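You operate a simulated robot arm through the tools that you are given. There is no shell and no other tool.

You run a simulated robot arm. Do the job below in one go: nothing can be reset, and whatever is moved stays where it is left.

JOB
Fill and bleed the empty orange pot, then switch the flow to it.
Fine: shut its drain, hold FILL with its vent open till it is full, shut the vent, then swing the lever.

It is judged by the outcome, as a careful person would: the job done as asked, and still so three seconds after it is handed in. It fails if anything else is knocked over, pushed out of place, dropped, spilled or broken.

ROBOT AND FRAMES
A 6-joint arm with a two-finger parallel gripper, fixed in place. Base frame: the origin is on the floor under the middle of its stand, x ahead of it, y to its left, z up. Lengths are in mm, angles in rad, forces in N, time in s.
With the tool pointing down near the work surface it reaches from about 360 to 760 mm from the base axis. Its first joint turns from -1.152 to 1.152 rad. Payload 2.45 kg.
Tool frame: the origin (TCP) lies between the finger pads and is the grasp point; the fingertips stand 24 mm ahead of it; z points along the fingers, y is the line along which they close. Largest opening 68 mm; finger width 17, thickness 10; the body of the gripper, 40 by 70 mm, starts 41 mm behind the TCP.
Orientation is that of the tool frame in the base frame, as [roll, pitch, yaw] about the fixed x, y, z axes, in that order (R = Rz(yaw) Ry(pitch) Rx(roll)). With the fingers straight down and closing along the base's y, the tool's x points along the base's -x, its y along +y and its z along -z.

CONTROLS
- The arm moves only by the tool play_rows. Its arguments are lists of equal length, an entry for each row: "slide": the shift along the tool's x, y, z in mm, a list of three; "angular": the turn, a rotation vector about the tool's x, y, z in rad, a list of three. In form: {"slide": [[tx, ty, tz], ...], "angular": [[rx, ry, rz], ...]}. A call has 1 to 20 rows; each row shifts and turns the commanded pose from where the row before left it, along the tool's axes as they then stand. "jaw" is the closure, from 0 (fully open) to 1 (shut), set as the call begins (left out, the last holds). Each row takes 0.2 s and may step no farther than 50 mm and 0.15 rad from the row before; otherwise, or with a gripper value out of range, the whole call is refused. Where a pose cannot be reached the arm comes as near as it can. A force on the tool above 60 N (or 10 N above the force at the start of the call, whichever is more), or a blocked arm, ends the call early, and 0.2 s more pass. The fingers move at their own pace (about 108 mm/s each) and stop on an object; they squeeze with about 21 N. The grip force told is the motor's: it shows also when the fingers shut on nothing. Time passes only in rows, and 0.2 s behind the last, so rows that do not move let the fingers close. The reply holds the time, the measured pose of the TCP, the force on the tool along the base axes, the opening and the grip force, in the units named above and with some noise, with the torque about the TCP (base axes, N m) and any sound that the robot's microphone picked up, and new pictures: "views" is both (left out), scene, wrist or none.
- Cameras (640 x 400 px; columns grow to the right, rows downward): "scene" is fixed at [166.9, 413.4, 1462]; the picture's right is [-0.77, -0.64, 0.00], its down [-0.38, 0.46, -0.80] and it looks along [0.51, -0.62, -0.60] (base axes); focal length 232 px, centre (320, 200). "wrist" rides on the gripper at [84, 11, -75] in the tool frame; the picture's right is [-0.13, 0.99, 0.00], its down [-0.60, -0.08, -0.79] and it looks along [-0.79, -0.10, 0.61] (tool axes); focal length 251 px, centre (320, 200). There is no depth. A picture from a camera that has moved, and an enlarged one, comes with that camera's place and axes in the base frame and with its lens.
- enlarge(camera, box): a new picture of the part [left, top, right, bottom] of that camera's present view, enlarged. It takes no simulated time.
- close_job(): hands the job in; it is judged then, once.

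Places have to be worked out from the pictures, the camera data and where the tool is seen. Open the gripper and draw the arm clear of the work before you hand the job in, unless the task says otherwise.

The tools are called after "Emit:" as name(argument=value, ...) on one line, values as JSON. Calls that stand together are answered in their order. play_rows: Moves the arm, as the interface text tells. Its arguments: {"type":"object","properties":{"slide":{"type":"array","items":{"type":"array","items":{"type":"number"}}},"angular":{"type":"array","items":{"type":"array","items":{"type":"number"}}},"jaw":{"type":"number"},"views":{"type":"string","enum":["both","scene","wrist","none"]}},"required":["slide","angular"]} The other tools are called the same way: enlarge (camera, box) takes an enlarged picture of a part of a camera's view; close_job () hands the job in.

At the start:

```text
time_s: 0.0
ee_pos: [440.2, -43.6, 1328.4]
tool_rot: [-3.141, 0.0, -3.141]
wrist_force: [0.4, 0.5, 0.4]
ft_torque: [-0.02, -0.01, 0.01]
gripper_width: 68.0
gripper_force: 0.1
```

scene: 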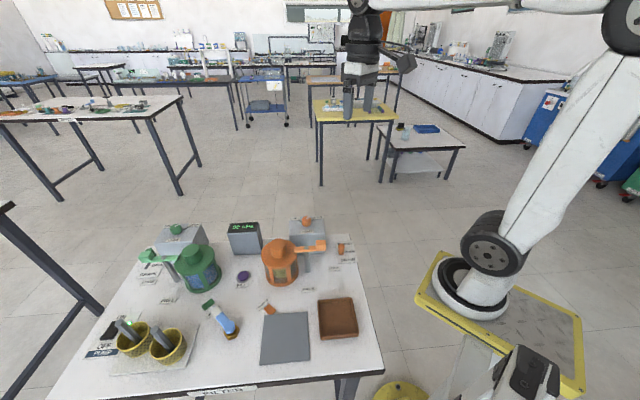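
wrist: 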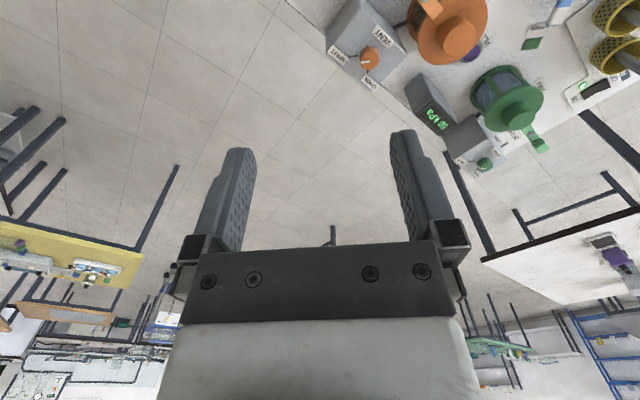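

I'll start by looking closely at the bench in both cameras to identify the pots, valves, FILL button and lever.

Emit:
enlarge(camera="scene", box=[120, 200, 380, 362])

Emit:
enlarge(camera="scene", box=[220, 205, 380, 305])

Emit:
enlarge(camera="scene", box=[60, 290, 220, 390])

Emit:
enlarge(camera="wrist", box=[320, 0, 640, 200])

```text
2.46 times, centred on (250, 281) of scene
camera zoom: at [166.9, 413.4, 1462.0], right [-0.77, -0.64, 0.0], down [-0.38, 0.46, -0.8], along [0.51, -0.62, -0.6], focal length 572 px, centre (492, 1)
```

zoom: 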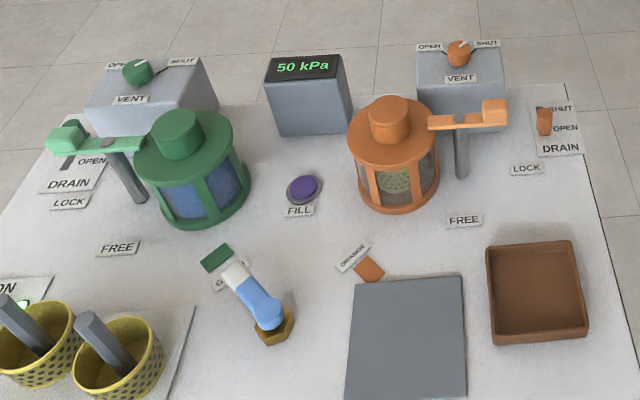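

```text
4.00 times, centred on (300, 255) of scene
camera zoom: at [166.9, 413.4, 1462.0], right [-0.77, -0.64, 0.0], down [-0.38, 0.46, -0.8], along [0.51, -0.62, -0.6], focal length 930 px, centre (400, -20)
```

zoom: 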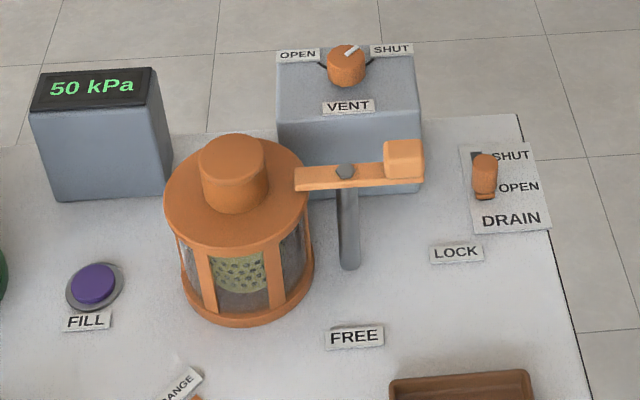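

```text
4.00 times, centred on (140, 340) of scene
camera zoom: at [166.9, 413.4, 1462.0], right [-0.77, -0.64, 0.0], down [-0.38, 0.46, -0.8], along [0.51, -0.62, -0.6], focal length 930 px, centre (1040, -360)
```

zoom: 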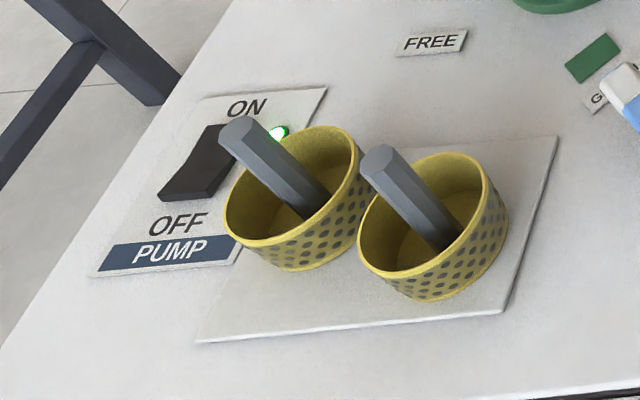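

```text
2.00 times, centred on (480, 100) of wrist
camera zoom: at [356.4, -33.0, 1402.4], right [0.13, 0.99, 0.0], down [0.6, -0.08, 0.79], along [0.79, -0.1, -0.61], focal length 503 px, centre (0, 400)
```

zoom: 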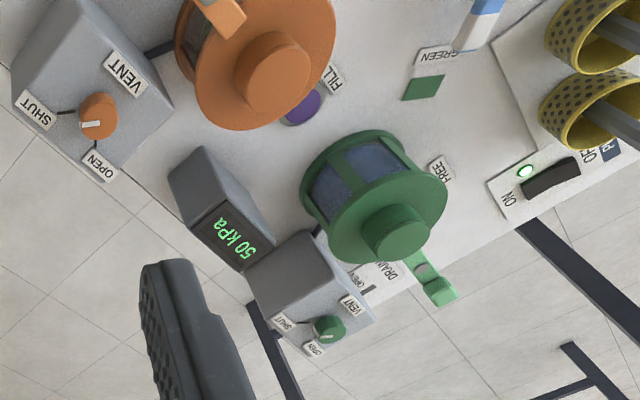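

The pump is on, the changeover lever points at GREEN, and both pot lids appear locked. Before planning the moves I'll zoom in on the orange drain, the vent, the changeover lever and the pot window.

Emit:
enlarge(camera="scene", box=[325, 230, 365, 255])

Emit:
enlarge(camera="scene", box=[285, 210, 333, 240])

Emit:
enlarge(camera="scene", box=[190, 285, 286, 345])

Emit:
enlarge(camera="scene", box=[250, 230, 330, 280])

Emit:
enlarge(camera="scene", box=[125, 215, 221, 275])

Emit:
enlarge(camera="wrist", box=[320, 0, 480, 100])

```text
16.00 times, centred on (345, 242) of scene
camera zoom: at [166.9, 413.4, 1462.0], right [-0.77, -0.64, 0.0], down [-0.38, 0.46, -0.8], along [0.51, -0.62, -0.6], focal length 3718 px, centre (-80, -480)
```

zoom: 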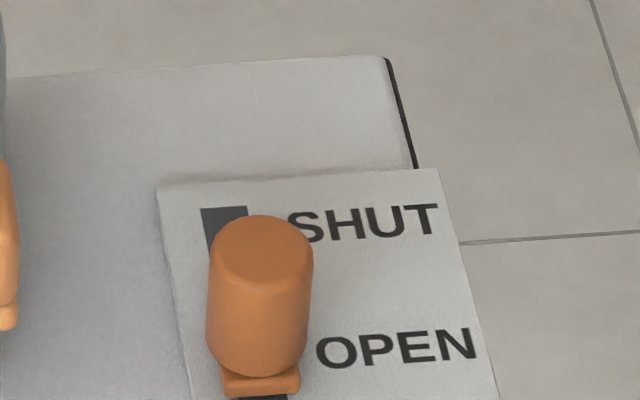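

```text
13.33 times, centred on (309, 225) of scene
camera zoom: at [166.9, 413.4, 1462.0], right [-0.77, -0.64, 0.0], down [-0.38, 0.46, -0.8], along [0.51, -0.62, -0.6], focal length 3098 px, centre (467, -133)
```

zoom: 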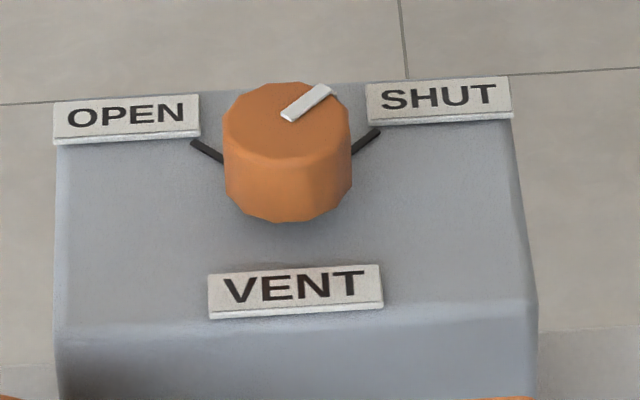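

```text
6.67 times, centred on (238, 315) of scene
camera zoom: at [166.9, 413.4, 1462.0], right [-0.77, -0.64, 0.0], down [-0.38, 0.46, -0.8], along [0.51, -0.62, -0.6], focal length 1549 px, centre (867, -567)
```

zoom: 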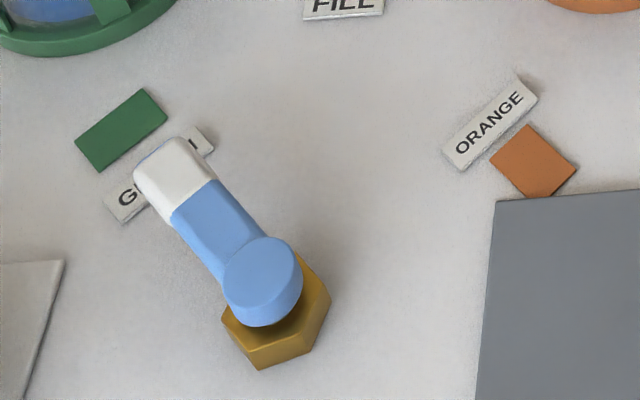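

```text
8.00 times, centred on (290, 255) of scene
camera zoom: at [166.9, 413.4, 1462.0], right [-0.77, -0.64, 0.0], down [-0.38, 0.46, -0.8], along [0.51, -0.62, -0.6], focal length 1859 px, centre (560, -240)
```

zoom: 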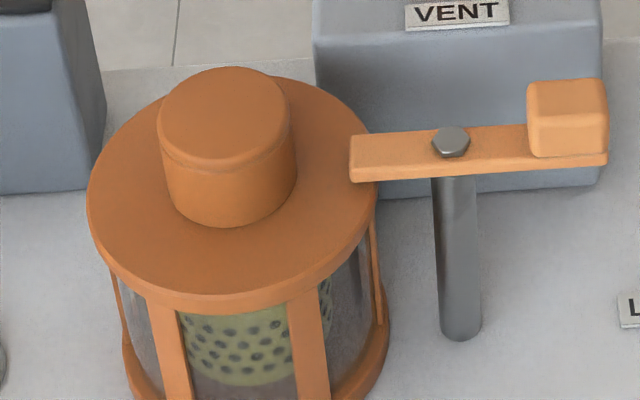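

```text
6.67 times, centred on (173, 245) of scene
camera zoom: at [166.9, 413.4, 1462.0], right [-0.77, -0.64, 0.0], down [-0.38, 0.46, -0.8], along [0.51, -0.62, -0.6], focal length 1549 px, centre (1300, -100)
```

zoom: 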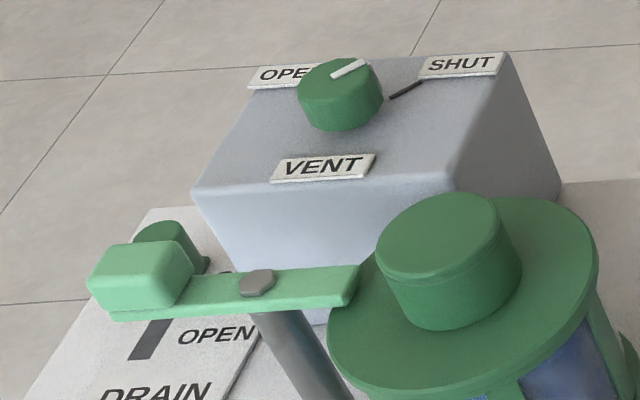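

```text
4.00 times, centred on (400, 50) of wrist
camera zoom: at [356.4, -33.0, 1402.4], right [0.13, 0.99, 0.0], down [0.6, -0.08, 0.79], along [0.79, -0.1, -0.61], focal length 1006 px, centre (0, 800)
```

zoom: 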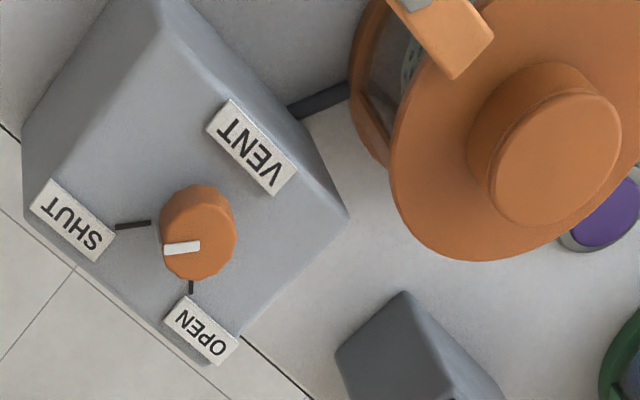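

The drain slider sits near (436, -22) at OPEN, and the orange vent knob, near (555, 15, top ~970), points at SHUT. FILL is near (614, 238). I'll start with the drain: yaw the tool to line up with its slot, come down part-way and take a look.

Emit:
play_rows(slide=[[2, 21, 20], [0, 0, 50], [0, 0, 50], [0, 0, 50], [0, 0, 50], [0, 0, 50], [0, 0, 0]], angular=[[0, 0, 0], [0, 0, -0.15], [0, 0, -0.15], [0, 0, -0.15], [0, 0, -0.15], [0, 0, -0.15], [0, 0, 0]], jaw=0, views="both")

```text
time_s: 1.6
ee_pos: [439.1, -22.6, 1056.0]
tool_rot: [3.141, 0.001, -2.389]
wrist_force: [-0.2, 0.7, 0.7]
ft_torque: [0.02, -0.02, 0.0]
gripper_width: 68.0
gripper_force: 0.1
camera wrist: at [370.4, -70.8, 1130.7], right [-0.58, 0.81, 0.0], down [0.5, 0.35, 0.79], along [0.64, 0.46, -0.61], focal length 251 px, centre (320, 200)
```

scene: 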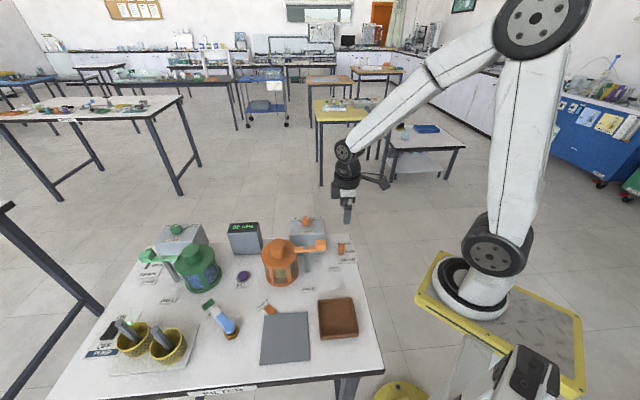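
wrist: 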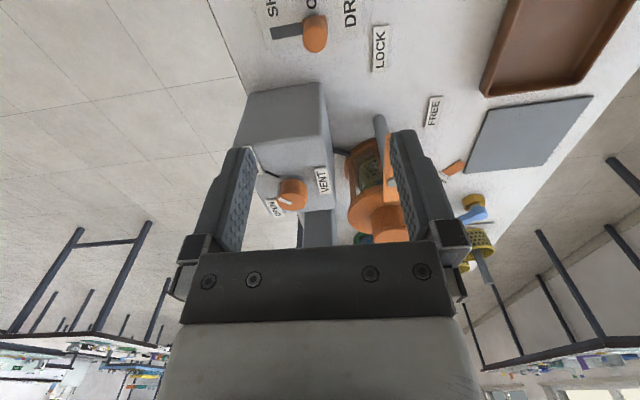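

The arm is above the drain, with the knob at the top of the wrist picture. I'll enlarge it to fix its position relative to the tool.

Emit:
enlarge(camera="wrist", box=[240, 0, 400, 100])

Emit:
enlarge(camera="scene", box=[310, 200, 374, 240])

```text
4.00 times, centred on (320, 50) of wrist
camera zoom: at [370.4, -70.8, 1130.7], right [-0.58, 0.81, 0.0], down [0.5, 0.35, 0.79], along [0.64, 0.46, -0.61], focal length 1006 px, centre (320, 800)
```

zoom: 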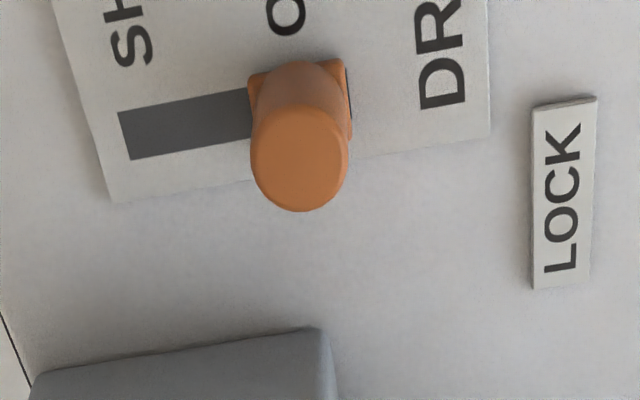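

```text
10.00 times, centred on (342, 220) of scene
camera zoom: at [166.9, 413.4, 1462.0], right [-0.77, -0.64, 0.0], down [-0.38, 0.46, -0.8], along [0.51, -0.62, -0.6], focal length 2324 px, centre (100, 0)
```

zoom: 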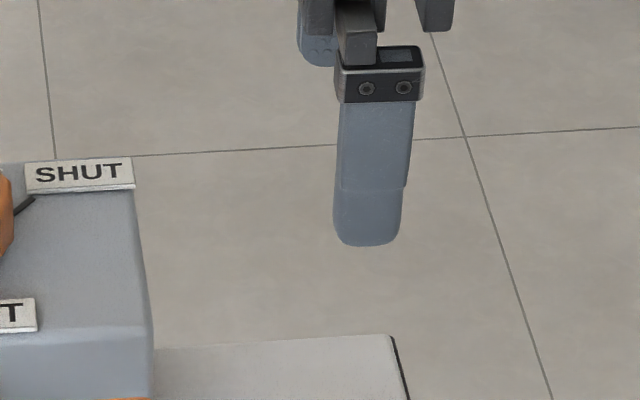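

The two cameras agree on the knob top at about (443, -23.5, 892), with the SHUT end of the slot near (474, -55). I'll centre over it and go down until the tips are just above the knob top.

Emit:
play_rows(slide=[[-2.2, -3.5, 40], [0, 0, 50], [0, 0, 40], [0, 0, 0]], angular=[[0, 0, 0], [0, 0, 0], [0, 0, 0], [0, 0, 0]], jaw=0, views="both")

Emit:
enlarge(camera="scene", box=[310, 220, 374, 260])

```text
time_s: 2.6
ee_pos: [440.5, -23.7, 926.8]
tool_rot: [3.142, 0.0, -2.391]
wrist_force: [0.5, 0.1, -0.4]
ft_torque: [0.03, 0.01, -0.02]
gripper_width: 67.9
gripper_force: 0.1
camera wrist: at [373.6, -72.4, 1001.3], right [-0.58, 0.81, 0.0], down [0.5, 0.35, 0.79], along [0.65, 0.46, -0.61], focal length 251 px, centre (320, 200)
```

scene: 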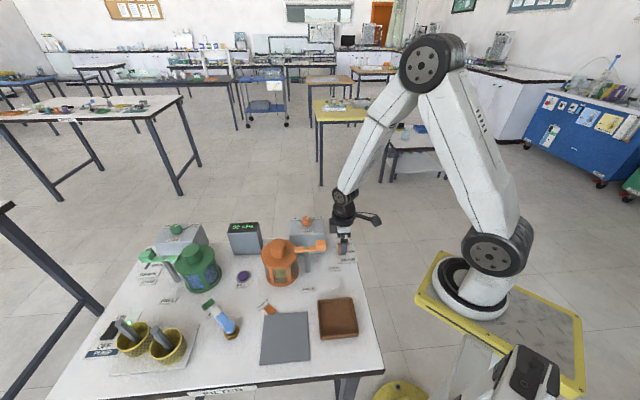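
wrist: 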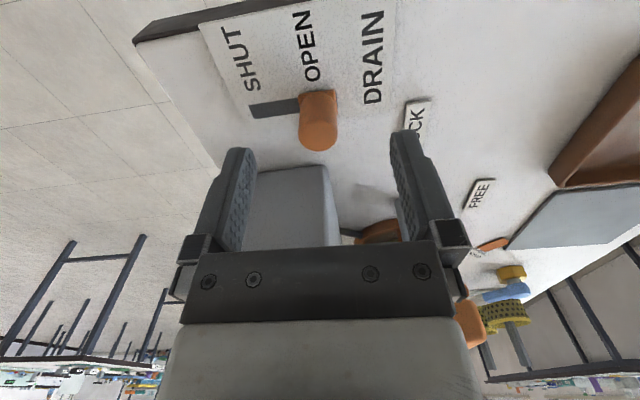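

```text
10.00 times, centred on (342, 240) of scene
camera zoom: at [166.9, 413.4, 1462.0], right [-0.77, -0.64, 0.0], down [-0.38, 0.46, -0.8], along [0.51, -0.62, -0.6], focal length 2324 px, centre (100, -200)
```

zoom: 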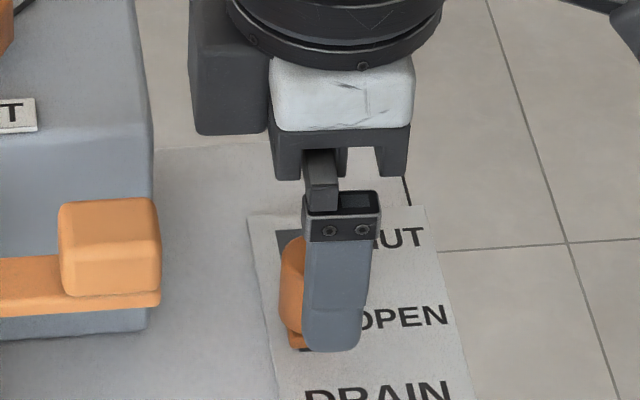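

The knob lies centred between the open fingers, about 2–3 mm ahead of the tool. I'll make that small correction, go down to z≈891 so the tips stay above the slot plate, and close on the knob.

Emit:
play_rows(slide=[[-2, -1.2, 20], [0, 0, 15], [0, 0, 0]], angular=[[0, 0, 0], [0, 0, 0], [0, 0, 0]], jaw=0, views="none")

Emit:
play_rows(slide=[[0, 0, 0], [0, 0, 0], [0, 0, 0]], angular=[[0, 0, 0], [0, 0, 0], [0, 0, 0]], jaw=1, views="both")

```text
time_s: 3.4
ee_pos: [443.3, -23.8, 891.3]
tool_rot: [-3.141, 0.0, -2.393]
wrist_force: [-0.2, 0.7, -0.6]
ft_torque: [0.02, 0.01, -0.01]
gripper_width: 67.8
gripper_force: 0.0
```

```text
time_s: 4.2
ee_pos: [442.7, -24.0, 891.0]
tool_rot: [3.141, 0.0, -2.39]
wrist_force: [0.9, 0.3, -3.7]
ft_torque: [0.19, -0.25, 0.56]
gripper_width: 21.7
gripper_force: 39.0
camera wrist: at [375.3, -72.5, 966.9], right [-0.58, 0.81, 0.0], down [0.5, 0.36, 0.79], along [0.64, 0.46, -0.61], focal length 251 px, centre (320, 200)
```

scene: 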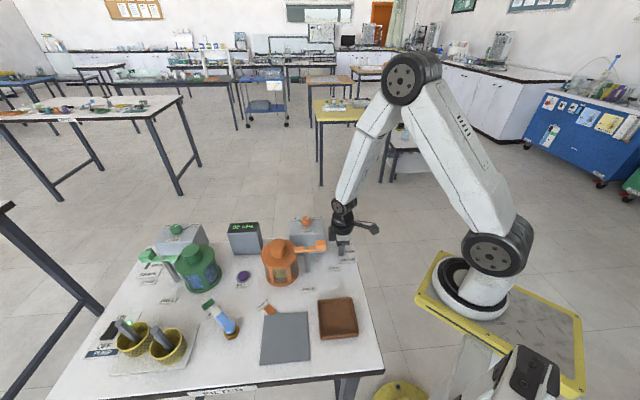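
wrist: 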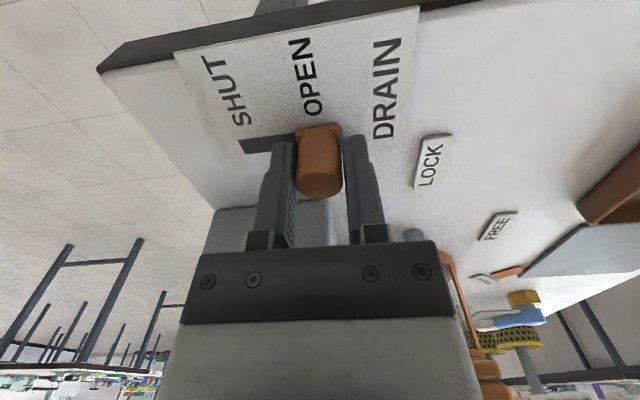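

Gripped at 21.7 mm. I'll draw the slider along the slot toward SHUT (tool -y) in small steps and watch the force for the end stop.

Emit:
play_rows(slide=[[0, -5, 0], [0, -5, 0], [0, -5, 0], [0, -5, 0], [0, -5, 0]], angular=[[0, 0, 0], [0, 0, 0], [0, 0, 0], [0, 0, 0], [0, 0, 0]], jaw=1, views="wrist")

```text
time_s: 5.4
ee_pos: [461.1, -41.9, 892.3]
tool_rot: [-3.14, 0.0, -2.39]
wrist_force: [10.5, 10.5, -25.2]
ft_torque: [0.19, -0.15, 0.58]
gripper_width: 21.8
gripper_force: 39.1
camera wrist: at [393.6, -91.0, 967.1], right [-0.58, 0.81, 0.0], down [0.49, 0.35, 0.79], along [0.65, 0.46, -0.61], focal length 251 px, centre (320, 200)
```

wrist: 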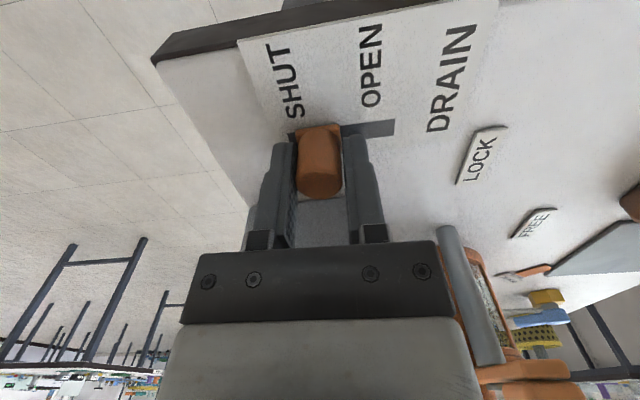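

The slider has moved about 25 mm and a bit of slot is still showing on the SHUT side. There is a side load of about 15 N, so I'll relieve that slightly and carry on to the stop.

Emit:
play_rows(slide=[[-0.8, -4, 0.5], [-0.2, -4, 0]], angular=[[0, 0, 0], [0, 0, 0]], jaw=1, views="wrist")

```text
time_s: 6.0
ee_pos: [466.7, -47.3, 890.8]
tool_rot: [-3.14, 0.0, -2.392]
wrist_force: [5.3, 6.0, -16.2]
ft_torque: [0.58, -0.58, 0.52]
gripper_width: 21.9
gripper_force: 39.0
camera wrist: at [399.0, -96.3, 967.2], right [-0.58, 0.81, 0.0], down [0.5, 0.35, 0.79], along [0.65, 0.46, -0.61], focal length 251 px, centre (320, 200)
```

wrist: 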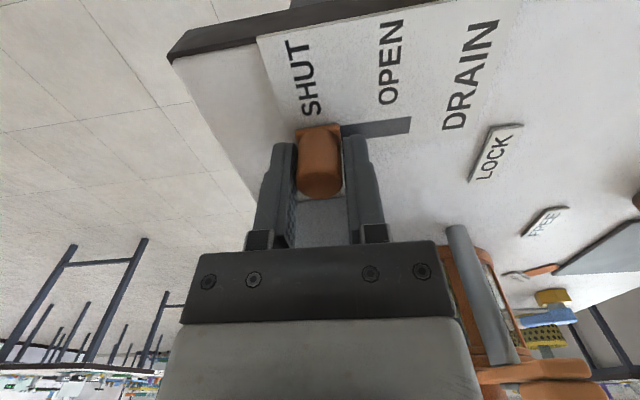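

The slider has travelled about 33 mm. I'll enlarge to see how much slot is left beyond it.

Emit:
enlarge(camera="wrist", box=[240, 80, 432, 200])

Emit:
enlarge(camera="scene", box=[310, 220, 374, 260])

```text
3.33 times, centred on (336, 140) of wrist
camera zoom: at [399.0, -96.3, 967.2], right [-0.58, 0.81, 0.0], down [0.5, 0.35, 0.79], along [0.65, 0.46, -0.61], focal length 838 px, centre (267, 400)
```

zoom: 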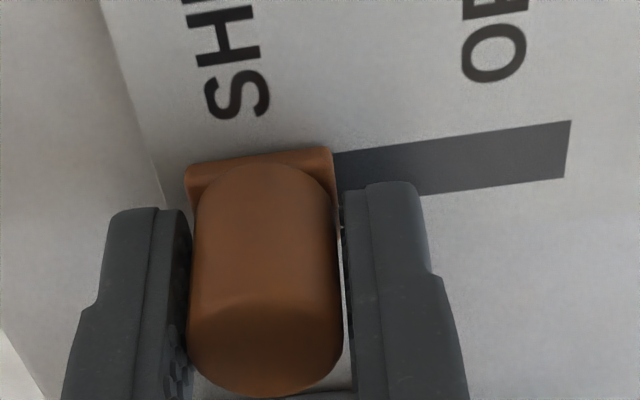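

```text
10.00 times, centred on (342, 240) of scene
camera zoom: at [167.3, 413.5, 1461.9], right [-0.77, -0.64, 0.0], down [-0.38, 0.46, -0.8], along [0.51, -0.62, -0.6], focal length 2324 px, centre (100, -200)
```

zoom: 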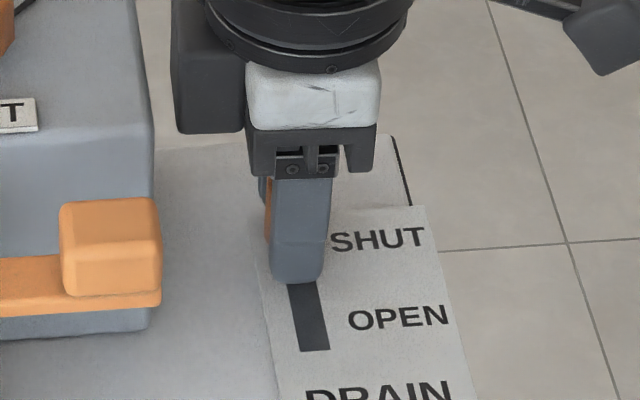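

The slider now covers the SHUT end of the slot. I'll nudge it a little further to confirm it is against the stop.

Emit:
play_rows(slide=[[0, -2, 0], [0, -2, 0]], angular=[[0, 0, 0], [0, 0, 0]], jaw=1, views="wrist")

```text
time_s: 6.6
ee_pos: [467.7, -49.7, 892.0]
tool_rot: [3.14, -0.004, -2.391]
wrist_force: [-7.6, 23.0, 7.8]
ft_torque: [0.93, -0.22, 0.57]
gripper_width: 21.9
gripper_force: 38.9
camera wrist: at [400.6, -97.6, 967.5], right [-0.58, 0.81, 0.0], down [0.5, 0.35, 0.79], along [0.64, 0.46, -0.61], focal length 251 px, centre (320, 200)
```

wrist: 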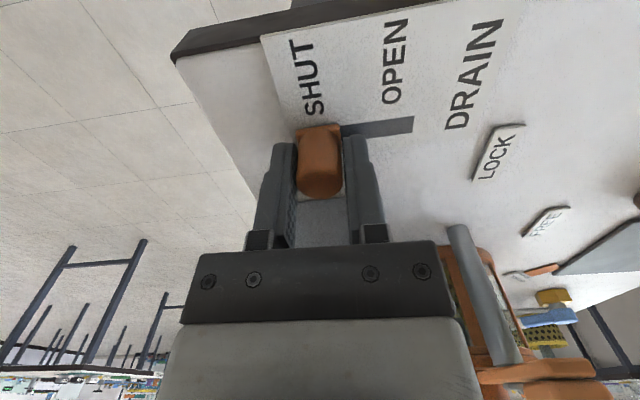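

The force along the slot has risen to about 22 N, so the drain is hard against its SHUT stop. I'll relax the push, open the fingers and lift clear.

Emit:
play_rows(slide=[[0, 1.5, 0], [0, 0, 0]], angular=[[0, 0, 0], [0, 0, 0]], jaw=1, views="none")

Emit:
play_rows(slide=[[0, 0, 0], [0, 0, 0], [0, 0, -30], [0, 0, -50], [0, 0, -50], [0, 0, -40], [0, 0, 0]], angular=[[0, 0, 0], [0, 0, 0], [0, 0, 0], [0, 0, 0], [0, 0, 0], [0, 0, 0], [0, 0, 0]], jaw=0, views="both")

Emit:
enlarge(camera="scene", box=[320, 225, 368, 255])

Emit:
enlarge(camera="wrist", box=[200, 100, 360, 200])

```text
time_s: 7.2
ee_pos: [468.3, -47.9, 891.7]
tool_rot: [3.14, -0.002, -2.393]
wrist_force: [-4.8, 14.9, 5.4]
ft_torque: [-0.34, 0.87, 0.59]
gripper_width: 22.1
gripper_force: 38.6
```

```text
time_s: 8.8
ee_pos: [467.5, -49.8, 1063.1]
tool_rot: [3.141, 0.0, -2.391]
wrist_force: [-1.1, -0.2, -0.2]
ft_torque: [-0.03, 0.02, 0.04]
gripper_width: 67.9
gripper_force: 0.1
camera wrist: at [400.7, -98.9, 1137.5], right [-0.58, 0.81, 0.0], down [0.5, 0.35, 0.79], along [0.65, 0.46, -0.61], focal length 251 px, centre (320, 200)
```

scene: 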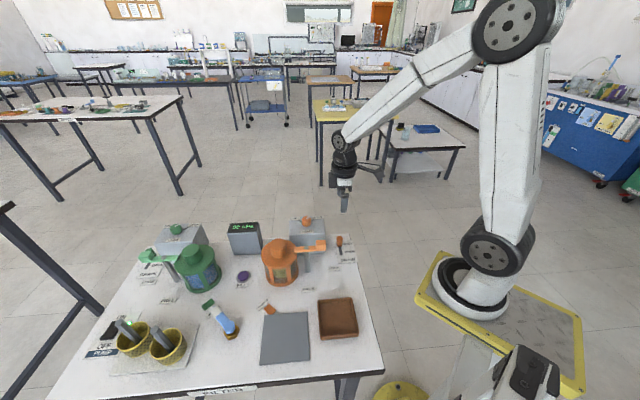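
wrist: 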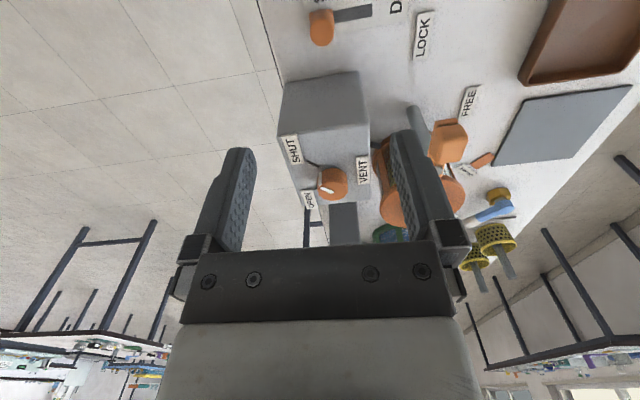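

```text
13.33 times, centred on (344, 240) of scene
camera zoom: at [166.9, 413.4, 1462.0], right [-0.77, -0.64, 0.0], down [-0.38, 0.46, -0.8], along [0.51, -0.62, -0.6], focal length 3098 px, centre (0, -333)
```

zoom: 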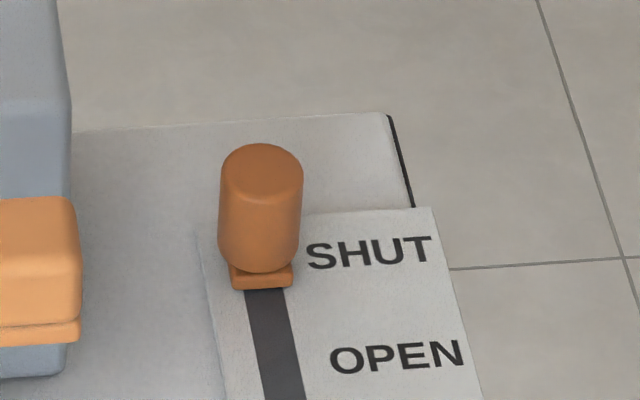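

```text
4.00 times, centred on (280, 150) of wrist
camera zoom: at [400.7, -98.9, 1137.5], right [-0.58, 0.81, 0.0], down [0.5, 0.35, 0.79], along [0.65, 0.46, -0.61], focal length 1006 px, centre (480, 400)
```

zoom: 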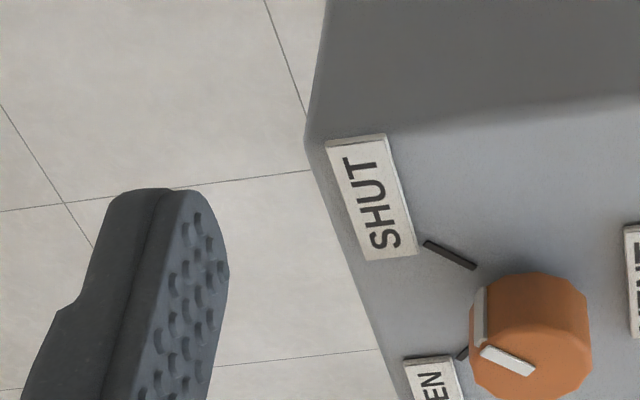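

The drain is at SHUT. Next is the vent knob, which triangulates to about (546, 22) with its top near z≈975–979. I'll move over it at a safe height and pre-rotate the tool so the quarter-turn stays in mid range.

Emit:
play_rows(slide=[[-35.5, -0.3, 0], [-35.5, -0.3, 0], [-35.5, -0.4, 0], [0, 0, 0], [0, 0, 0], [0, 0, 0], [0, 0, 0], [0, 0, 0], [0, 0, 0], [0, 0, 0], [0, 0, 0], [0, 0, 0], [0, 0, 0], [0, 0, 0], [0, 0, 0]], angular=[[0, 0, 0], [0, 0, 0], [0, 0, 0], [0, 0, 0.143], [0, 0, 0.143], [0, 0, 0.143], [0, 0, 0.143], [0, 0, 0.143], [0, 0, 0.143], [0, 0, 0.143], [0, 0, 0.143], [0, 0, 0.143], [0, 0, 0.143], [0, 0, 0.143], [0, 0, 0]], jaw=0.3, views="both")

Emit:
enlarge(camera="wrist", box=[240, 60, 400, 160])

Emit:
enlarge(camera="scene", box=[265, 195, 345, 245])

```text
time_s: 12.0
ee_pos: [547.0, 23.1, 1062.8]
tool_rot: [-3.14, -0.001, 2.317]
wrist_force: [0.1, -0.1, 0.5]
ft_torque: [0.02, -0.01, 0.0]
gripper_width: 47.5
gripper_force: 0.1
camera wrist: at [499.3, 92.3, 1136.9], right [0.82, 0.58, 0.0], down [0.35, -0.5, 0.79], along [0.46, -0.65, -0.61], focal length 251 px, centre (320, 200)
```

scene: 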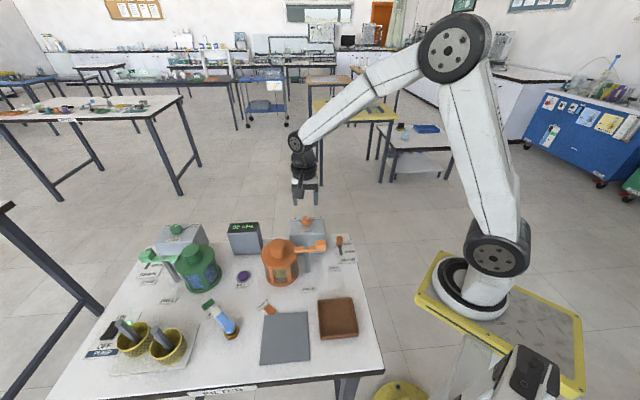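
wrist: 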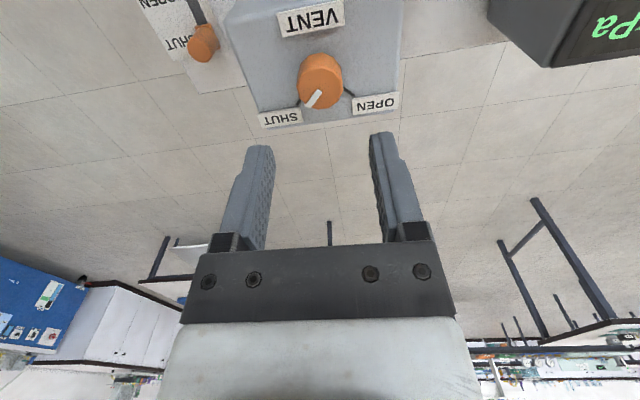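

```text
4.00 times, centred on (320, 110) of wrist
camera zoom: at [499.3, 92.3, 1136.9], right [0.82, 0.58, 0.0], down [0.35, -0.5, 0.79], along [0.46, -0.65, -0.61], focal length 1006 px, centre (320, 560)
```

zoom: 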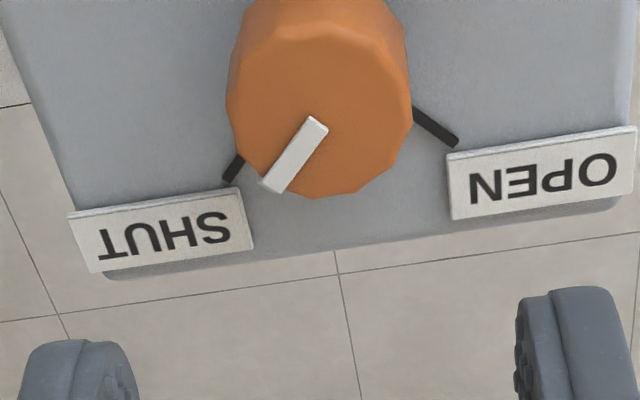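

```text
8.00 times, centred on (305, 220) of scene
camera zoom: at [166.9, 413.4, 1462.0], right [-0.77, -0.64, 0.0], down [-0.38, 0.46, -0.8], along [0.51, -0.62, -0.6], focal length 1859 px, centre (440, 40)
```

zoom: 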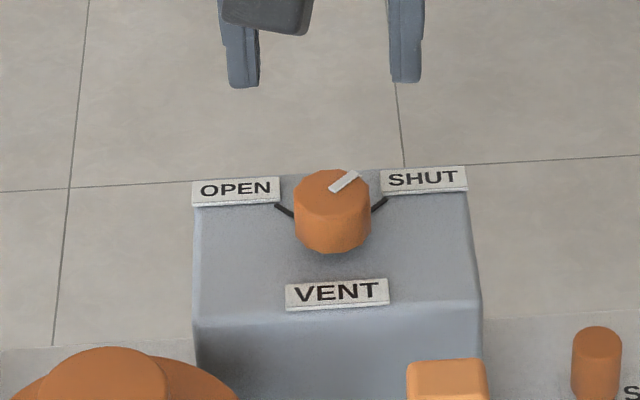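

Both cameras agree on the knob top at (551, 18.5, 974.5), diameter ~31 mm, with its mark at about -90° (SHUT) and OPEN at about +4°. I'll correct by ~6 mm and come down to z≈982, so the tips clear the labels.

Emit:
play_rows(slide=[[-6.1, -0.2, 35], [0, 0, 30], [0, 0, 0]], angular=[[0, 0, 0], [0, 0, 0], [0, 0, 0]], jaw=0.3, views="both")

Emit:
enlarge(camera="scene", box=[265, 195, 345, 245])

Emit:
enlarge(camera="wrist", box=[200, 80, 440, 230])

```text
time_s: 12.8
ee_pos: [551.9, 19.4, 996.0]
tool_rot: [-3.141, 0.0, 2.319]
wrist_force: [-0.1, 0.9, -0.3]
ft_torque: [-0.02, -0.03, 0.02]
gripper_width: 47.3
gripper_force: 0.0
camera wrist: at [502.7, 88.6, 1070.7], right [0.81, 0.58, 0.0], down [0.35, -0.5, 0.79], along [0.46, -0.65, -0.61], focal length 251 px, centre (320, 200)
```

scene: 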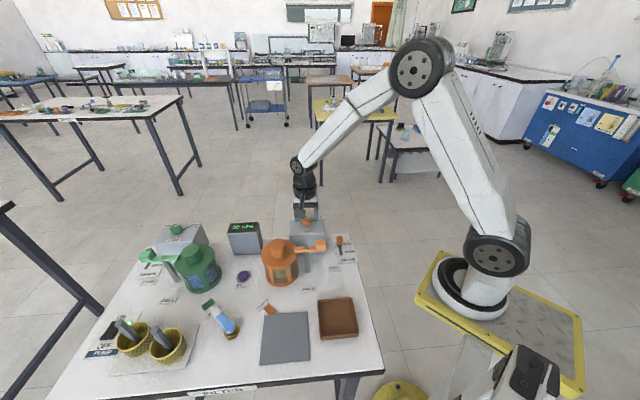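
wrist: 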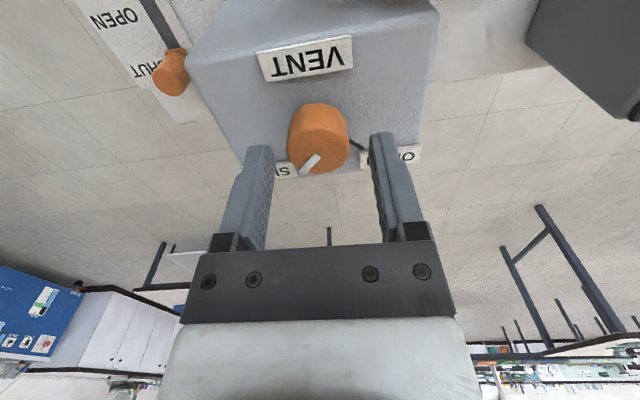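

```text
8.00 times, centred on (305, 220) of scene
camera zoom: at [166.9, 413.4, 1462.0], right [-0.77, -0.64, 0.0], down [-0.38, 0.46, -0.8], along [0.51, -0.62, -0.6], focal length 1859 px, centre (440, 40)
```

zoom: 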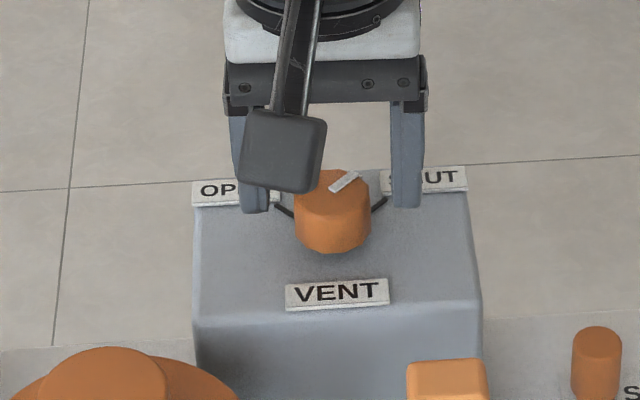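

```text
2.67 times, centred on (320, 155) of wrist
camera zoom: at [502.7, 88.6, 1070.7], right [0.81, 0.58, 0.0], down [0.35, -0.5, 0.79], along [0.46, -0.65, -0.61], focal length 670 px, centre (320, 320)
```

zoom: 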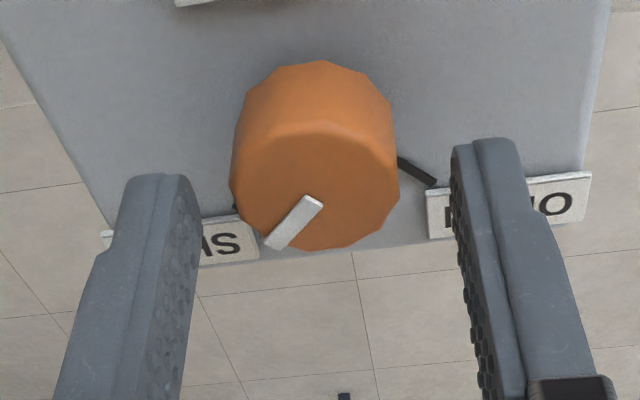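

The knob is centred between the fingers to within about 1.5 mm. I'll go down the last 14 mm and close on it.

Emit:
play_rows(slide=[[-1, 0, 14], [0, 0, 0]], angular=[[0, 0, 0], [0, 0, 0]], jaw=0.3, views="none")

Emit:
play_rows(slide=[[0, 0, 0], [0, 0, 0], [0, 0, 0]], angular=[[0, 0, 0], [0, 0, 0], [0, 0, 0]], jaw=1, views="both")

Emit:
enlarge(camera="scene", box=[265, 195, 345, 245])

```text
time_s: 13.4
ee_pos: [552.3, 18.4, 983.2]
tool_rot: [-3.141, 0.0, 2.32]
wrist_force: [0.5, 0.0, -0.4]
ft_torque: [-0.01, -0.02, 0.02]
gripper_width: 47.4
gripper_force: 0.1
```

```text
time_s: 14.2
ee_pos: [551.5, 18.7, 982.1]
tool_rot: [-3.14, -0.003, 2.319]
wrist_force: [-5.3, -8.1, 1.0]
ft_torque: [-0.09, 0.15, 0.22]
gripper_width: 29.1
gripper_force: 42.9
camera wrist: at [503.4, 87.6, 1057.9], right [0.81, 0.58, 0.0], down [0.35, -0.5, 0.79], along [0.46, -0.65, -0.61], focal length 251 px, centre (320, 200)
```

scene: 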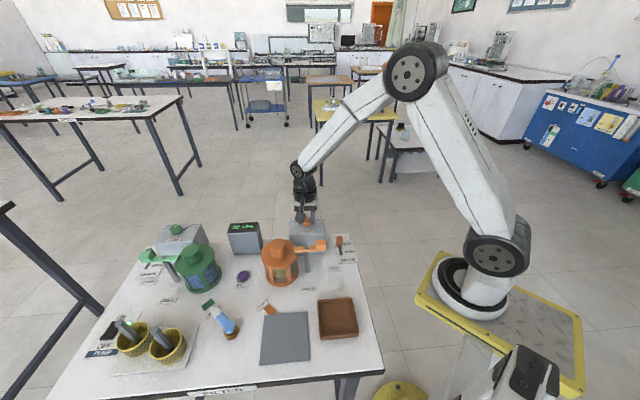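
wrist: 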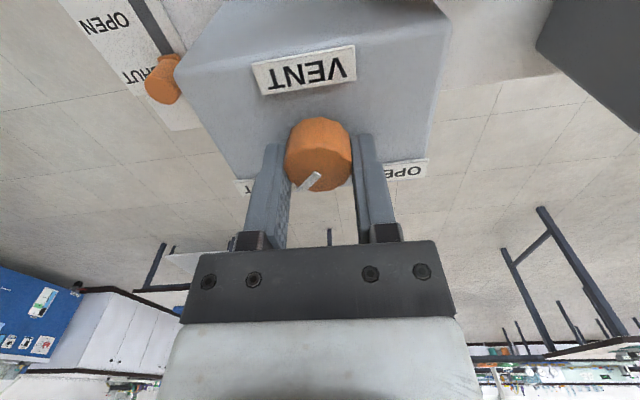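

```text
8.00 times, centred on (305, 220) of scene
camera zoom: at [166.7, 413.1, 1462.1], right [-0.77, -0.64, 0.0], down [-0.38, 0.46, -0.8], along [0.51, -0.62, -0.6], focal length 1859 px, centre (440, 40)
```

zoom: 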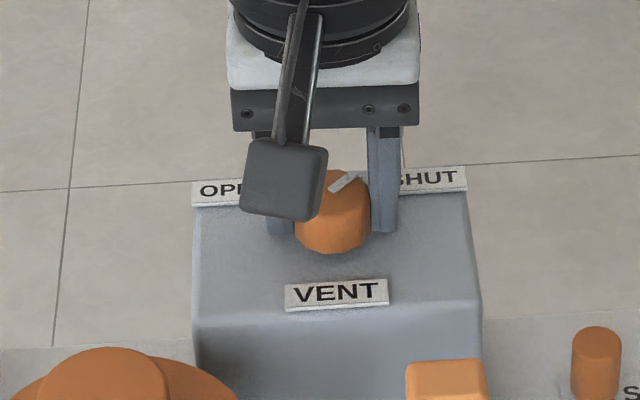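

Gripped at 29.1 mm with small forces. I'll turn the knob counter-clockwise seen from above, toward OPEN, starting with half the turn.

Emit:
play_rows(slide=[[0, 0, 0], [0, 0, 0], [0, 0, 0], [0, 0, 0], [0, 0, 0]], angular=[[0, 0, -0.15], [0, 0, -0.15], [0, 0, -0.15], [0, 0, -0.15], [0, 0, -0.15]], jaw=1, views="wrist")

```text
time_s: 15.4
ee_pos: [553.4, 21.1, 982.5]
tool_rot: [3.141, 0.002, 3.074]
wrist_force: [13.7, 41.0, -16.3]
ft_torque: [0.08, 0.72, -0.2]
gripper_width: 28.8
gripper_force: 43.2
camera wrist: at [470.9, 38.4, 1057.8], right [0.2, 0.98, 0.0], down [0.6, -0.12, 0.79], along [0.78, -0.15, -0.61], focal length 251 px, centre (320, 200)
```

wrist: 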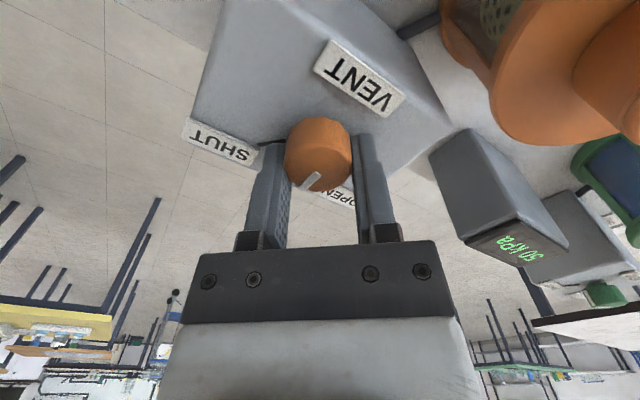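

The knob is following, with its mark moving round toward OPEN, but there is a 41 N side load because the knob axis is slightly off the TCP. I'll relieve that first.

Emit:
play_rows(slide=[[-0.6, 1.8, 0.3], [0, 0, 0]], angular=[[0, 0, 0], [0, 0, 0]], jaw=1, views="none")

```text
time_s: 16.0
ee_pos: [553.4, 21.4, 982.7]
tool_rot: [3.141, -0.002, 3.07]
wrist_force: [5.8, 32.2, -13.4]
ft_torque: [0.01, -1.2, -0.18]
gripper_width: 28.8
gripper_force: 43.3
```

Emit:
play_rows(slide=[[-0.5, 2, 0.3], [0, 0, 0]], angular=[[0, 0, 0], [0, 0, 0]], jaw=1, views="both")

```text
time_s: 16.6
ee_pos: [553.0, 21.9, 983.0]
tool_rot: [-3.14, -0.003, 3.068]
wrist_force: [-3.6, 19.5, 0.8]
ft_torque: [0.36, -0.65, -0.13]
gripper_width: 28.8
gripper_force: 43.3
camera wrist: at [471.3, 39.0, 1058.1], right [0.2, 0.98, 0.0], down [0.6, -0.12, 0.79], along [0.78, -0.16, -0.61], focal length 251 px, centre (320, 200)
```

scene: 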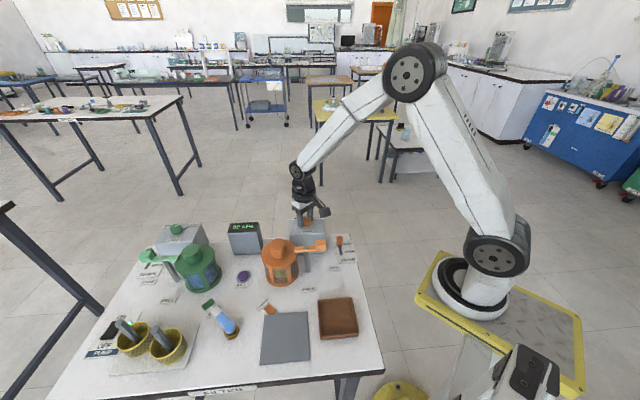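
wrist: 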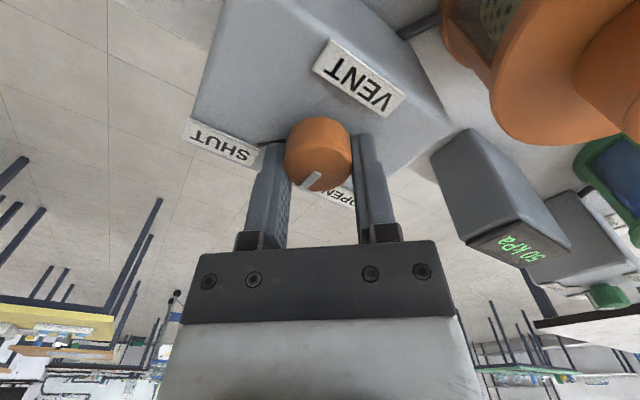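

The side load is down to 19 N. I'll continue turning with a little more compensation.

Emit:
play_rows(slide=[[0, 1.2, 0], [0, 0.6, 0], [0, 0, 0]], angular=[[0, 0, -0.14], [0, 0, -0.14], [0, 0, -0.14]], jaw=1, views="none")

```text
time_s: 17.4
ee_pos: [552.7, 23.9, 983.1]
tool_rot: [-3.141, -0.001, -2.793]
wrist_force: [-13.5, 22.6, 13.4]
ft_torque: [0.2, -0.01, -0.13]
gripper_width: 28.5
gripper_force: 43.0
```

Emit:
play_rows(slide=[[0, 1.8, 0], [0, 0.8, 0], [0, 0, 0]], angular=[[0, 0, -0.12], [0, 0, -0.12], [0, 0, -0.1]], jaw=1, views="both")

Emit:
enlarge(camera="wrist", box=[240, 80, 432, 200])

Emit:
enlarge(camera="scene", box=[265, 195, 345, 245])

```text
time_s: 18.2
ee_pos: [552.4, 24.9, 983.2]
tool_rot: [-3.14, 0.0, -2.452]
wrist_force: [-10.4, 17.7, 13.9]
ft_torque: [-0.55, 0.87, -0.1]
gripper_width: 28.6
gripper_force: 43.2
camera wrist: at [481.2, -19.2, 1058.0], right [-0.53, 0.85, 0.0], down [0.52, 0.32, 0.79], along [0.67, 0.42, -0.61], focal length 251 px, centre (320, 200)
```

scene: 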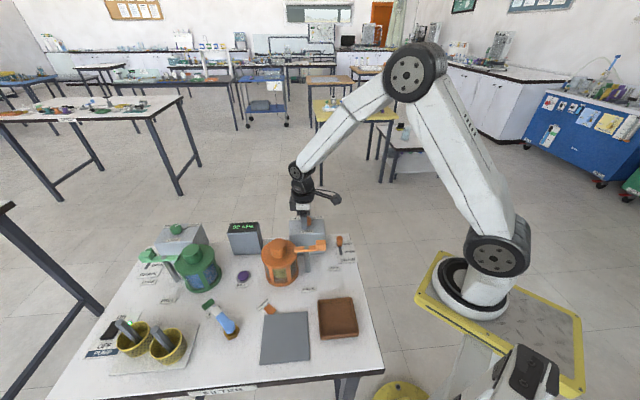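
wrist: 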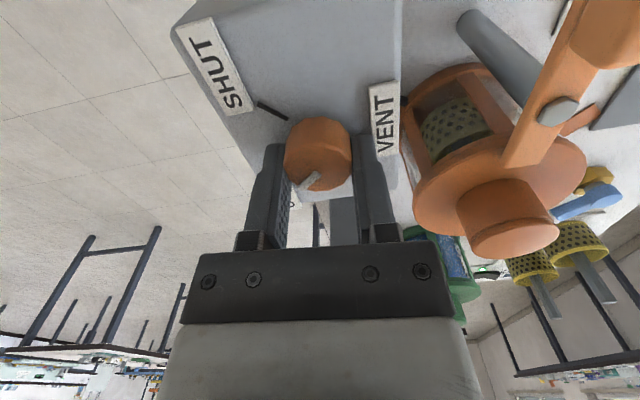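

```text
3.33 times, centred on (336, 140) of wrist
camera zoom: at [481.2, -19.2, 1058.0], right [-0.53, 0.85, 0.0], down [0.52, 0.32, 0.79], along [0.67, 0.42, -0.61], focal length 838 px, centre (267, 400)
```

zoom: 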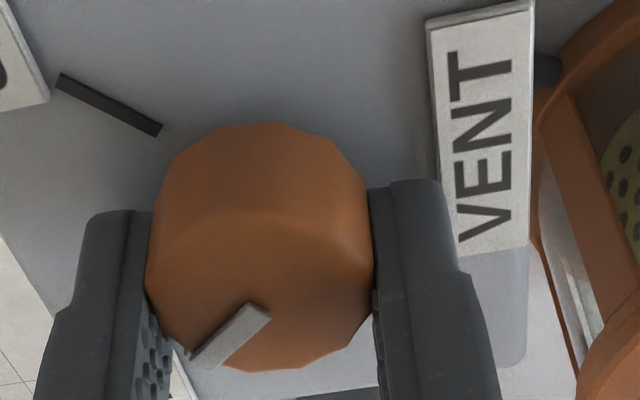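

```text
8.00 times, centred on (305, 220) of scene
camera zoom: at [166.3, 413.9, 1461.9], right [-0.77, -0.64, 0.0], down [-0.38, 0.46, -0.8], along [0.51, -0.62, -0.6], focal length 1859 px, centre (440, 40)
```

zoom: 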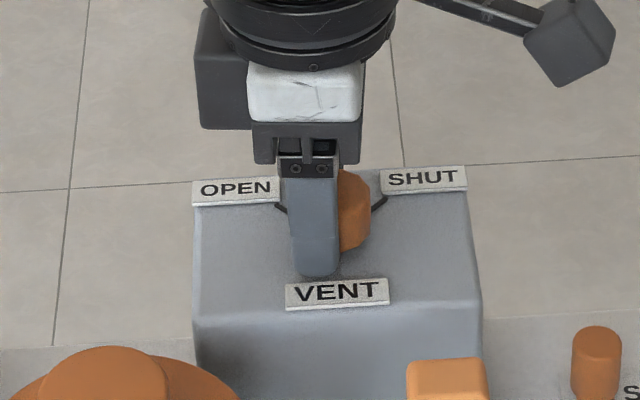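

The tool has turned about 87° and the knob mark has followed. I'll turn a bit further to reach the OPEN stop, watching the torque.

Emit:
play_rows(slide=[[0, 1, 0], [0, 0.5, 0]], angular=[[0, 0, -0.06], [0, 0, -0.05]], jaw=1, views="wrist")

Emit:
enlarge(camera="wrist", box=[240, 80, 432, 200])

```text
time_s: 18.8
ee_pos: [552.2, 26.1, 983.0]
tool_rot: [-3.141, 0.002, -2.347]
wrist_force: [-5.2, 6.0, 8.9]
ft_torque: [0.19, 0.47, -0.61]
gripper_width: 28.9
gripper_force: 43.0
camera wrist: at [485.8, -26.1, 1057.8], right [-0.62, 0.79, 0.0], down [0.48, 0.38, 0.79], along [0.63, 0.49, -0.61], focal length 251 px, centre (320, 200)
```

wrist: 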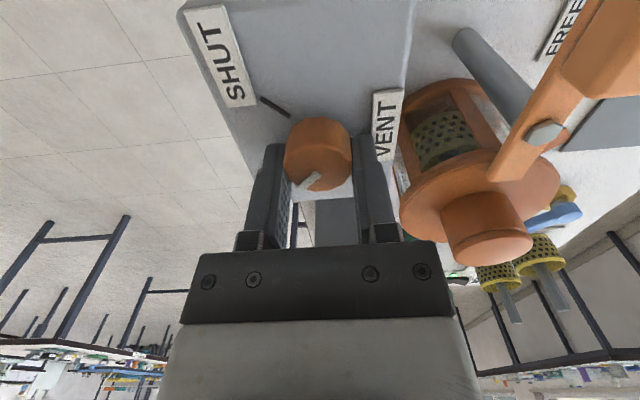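

```text
3.33 times, centred on (336, 140) of wrist
camera zoom: at [485.8, -26.1, 1057.8], right [-0.62, 0.79, 0.0], down [0.48, 0.38, 0.79], along [0.63, 0.49, -0.61], focal length 838 px, centre (267, 400)
```

zoom: 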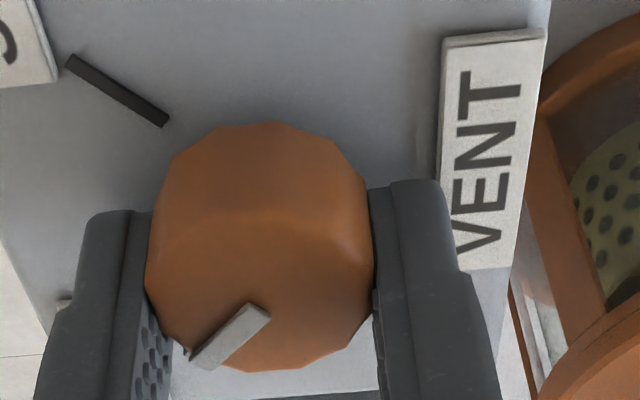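

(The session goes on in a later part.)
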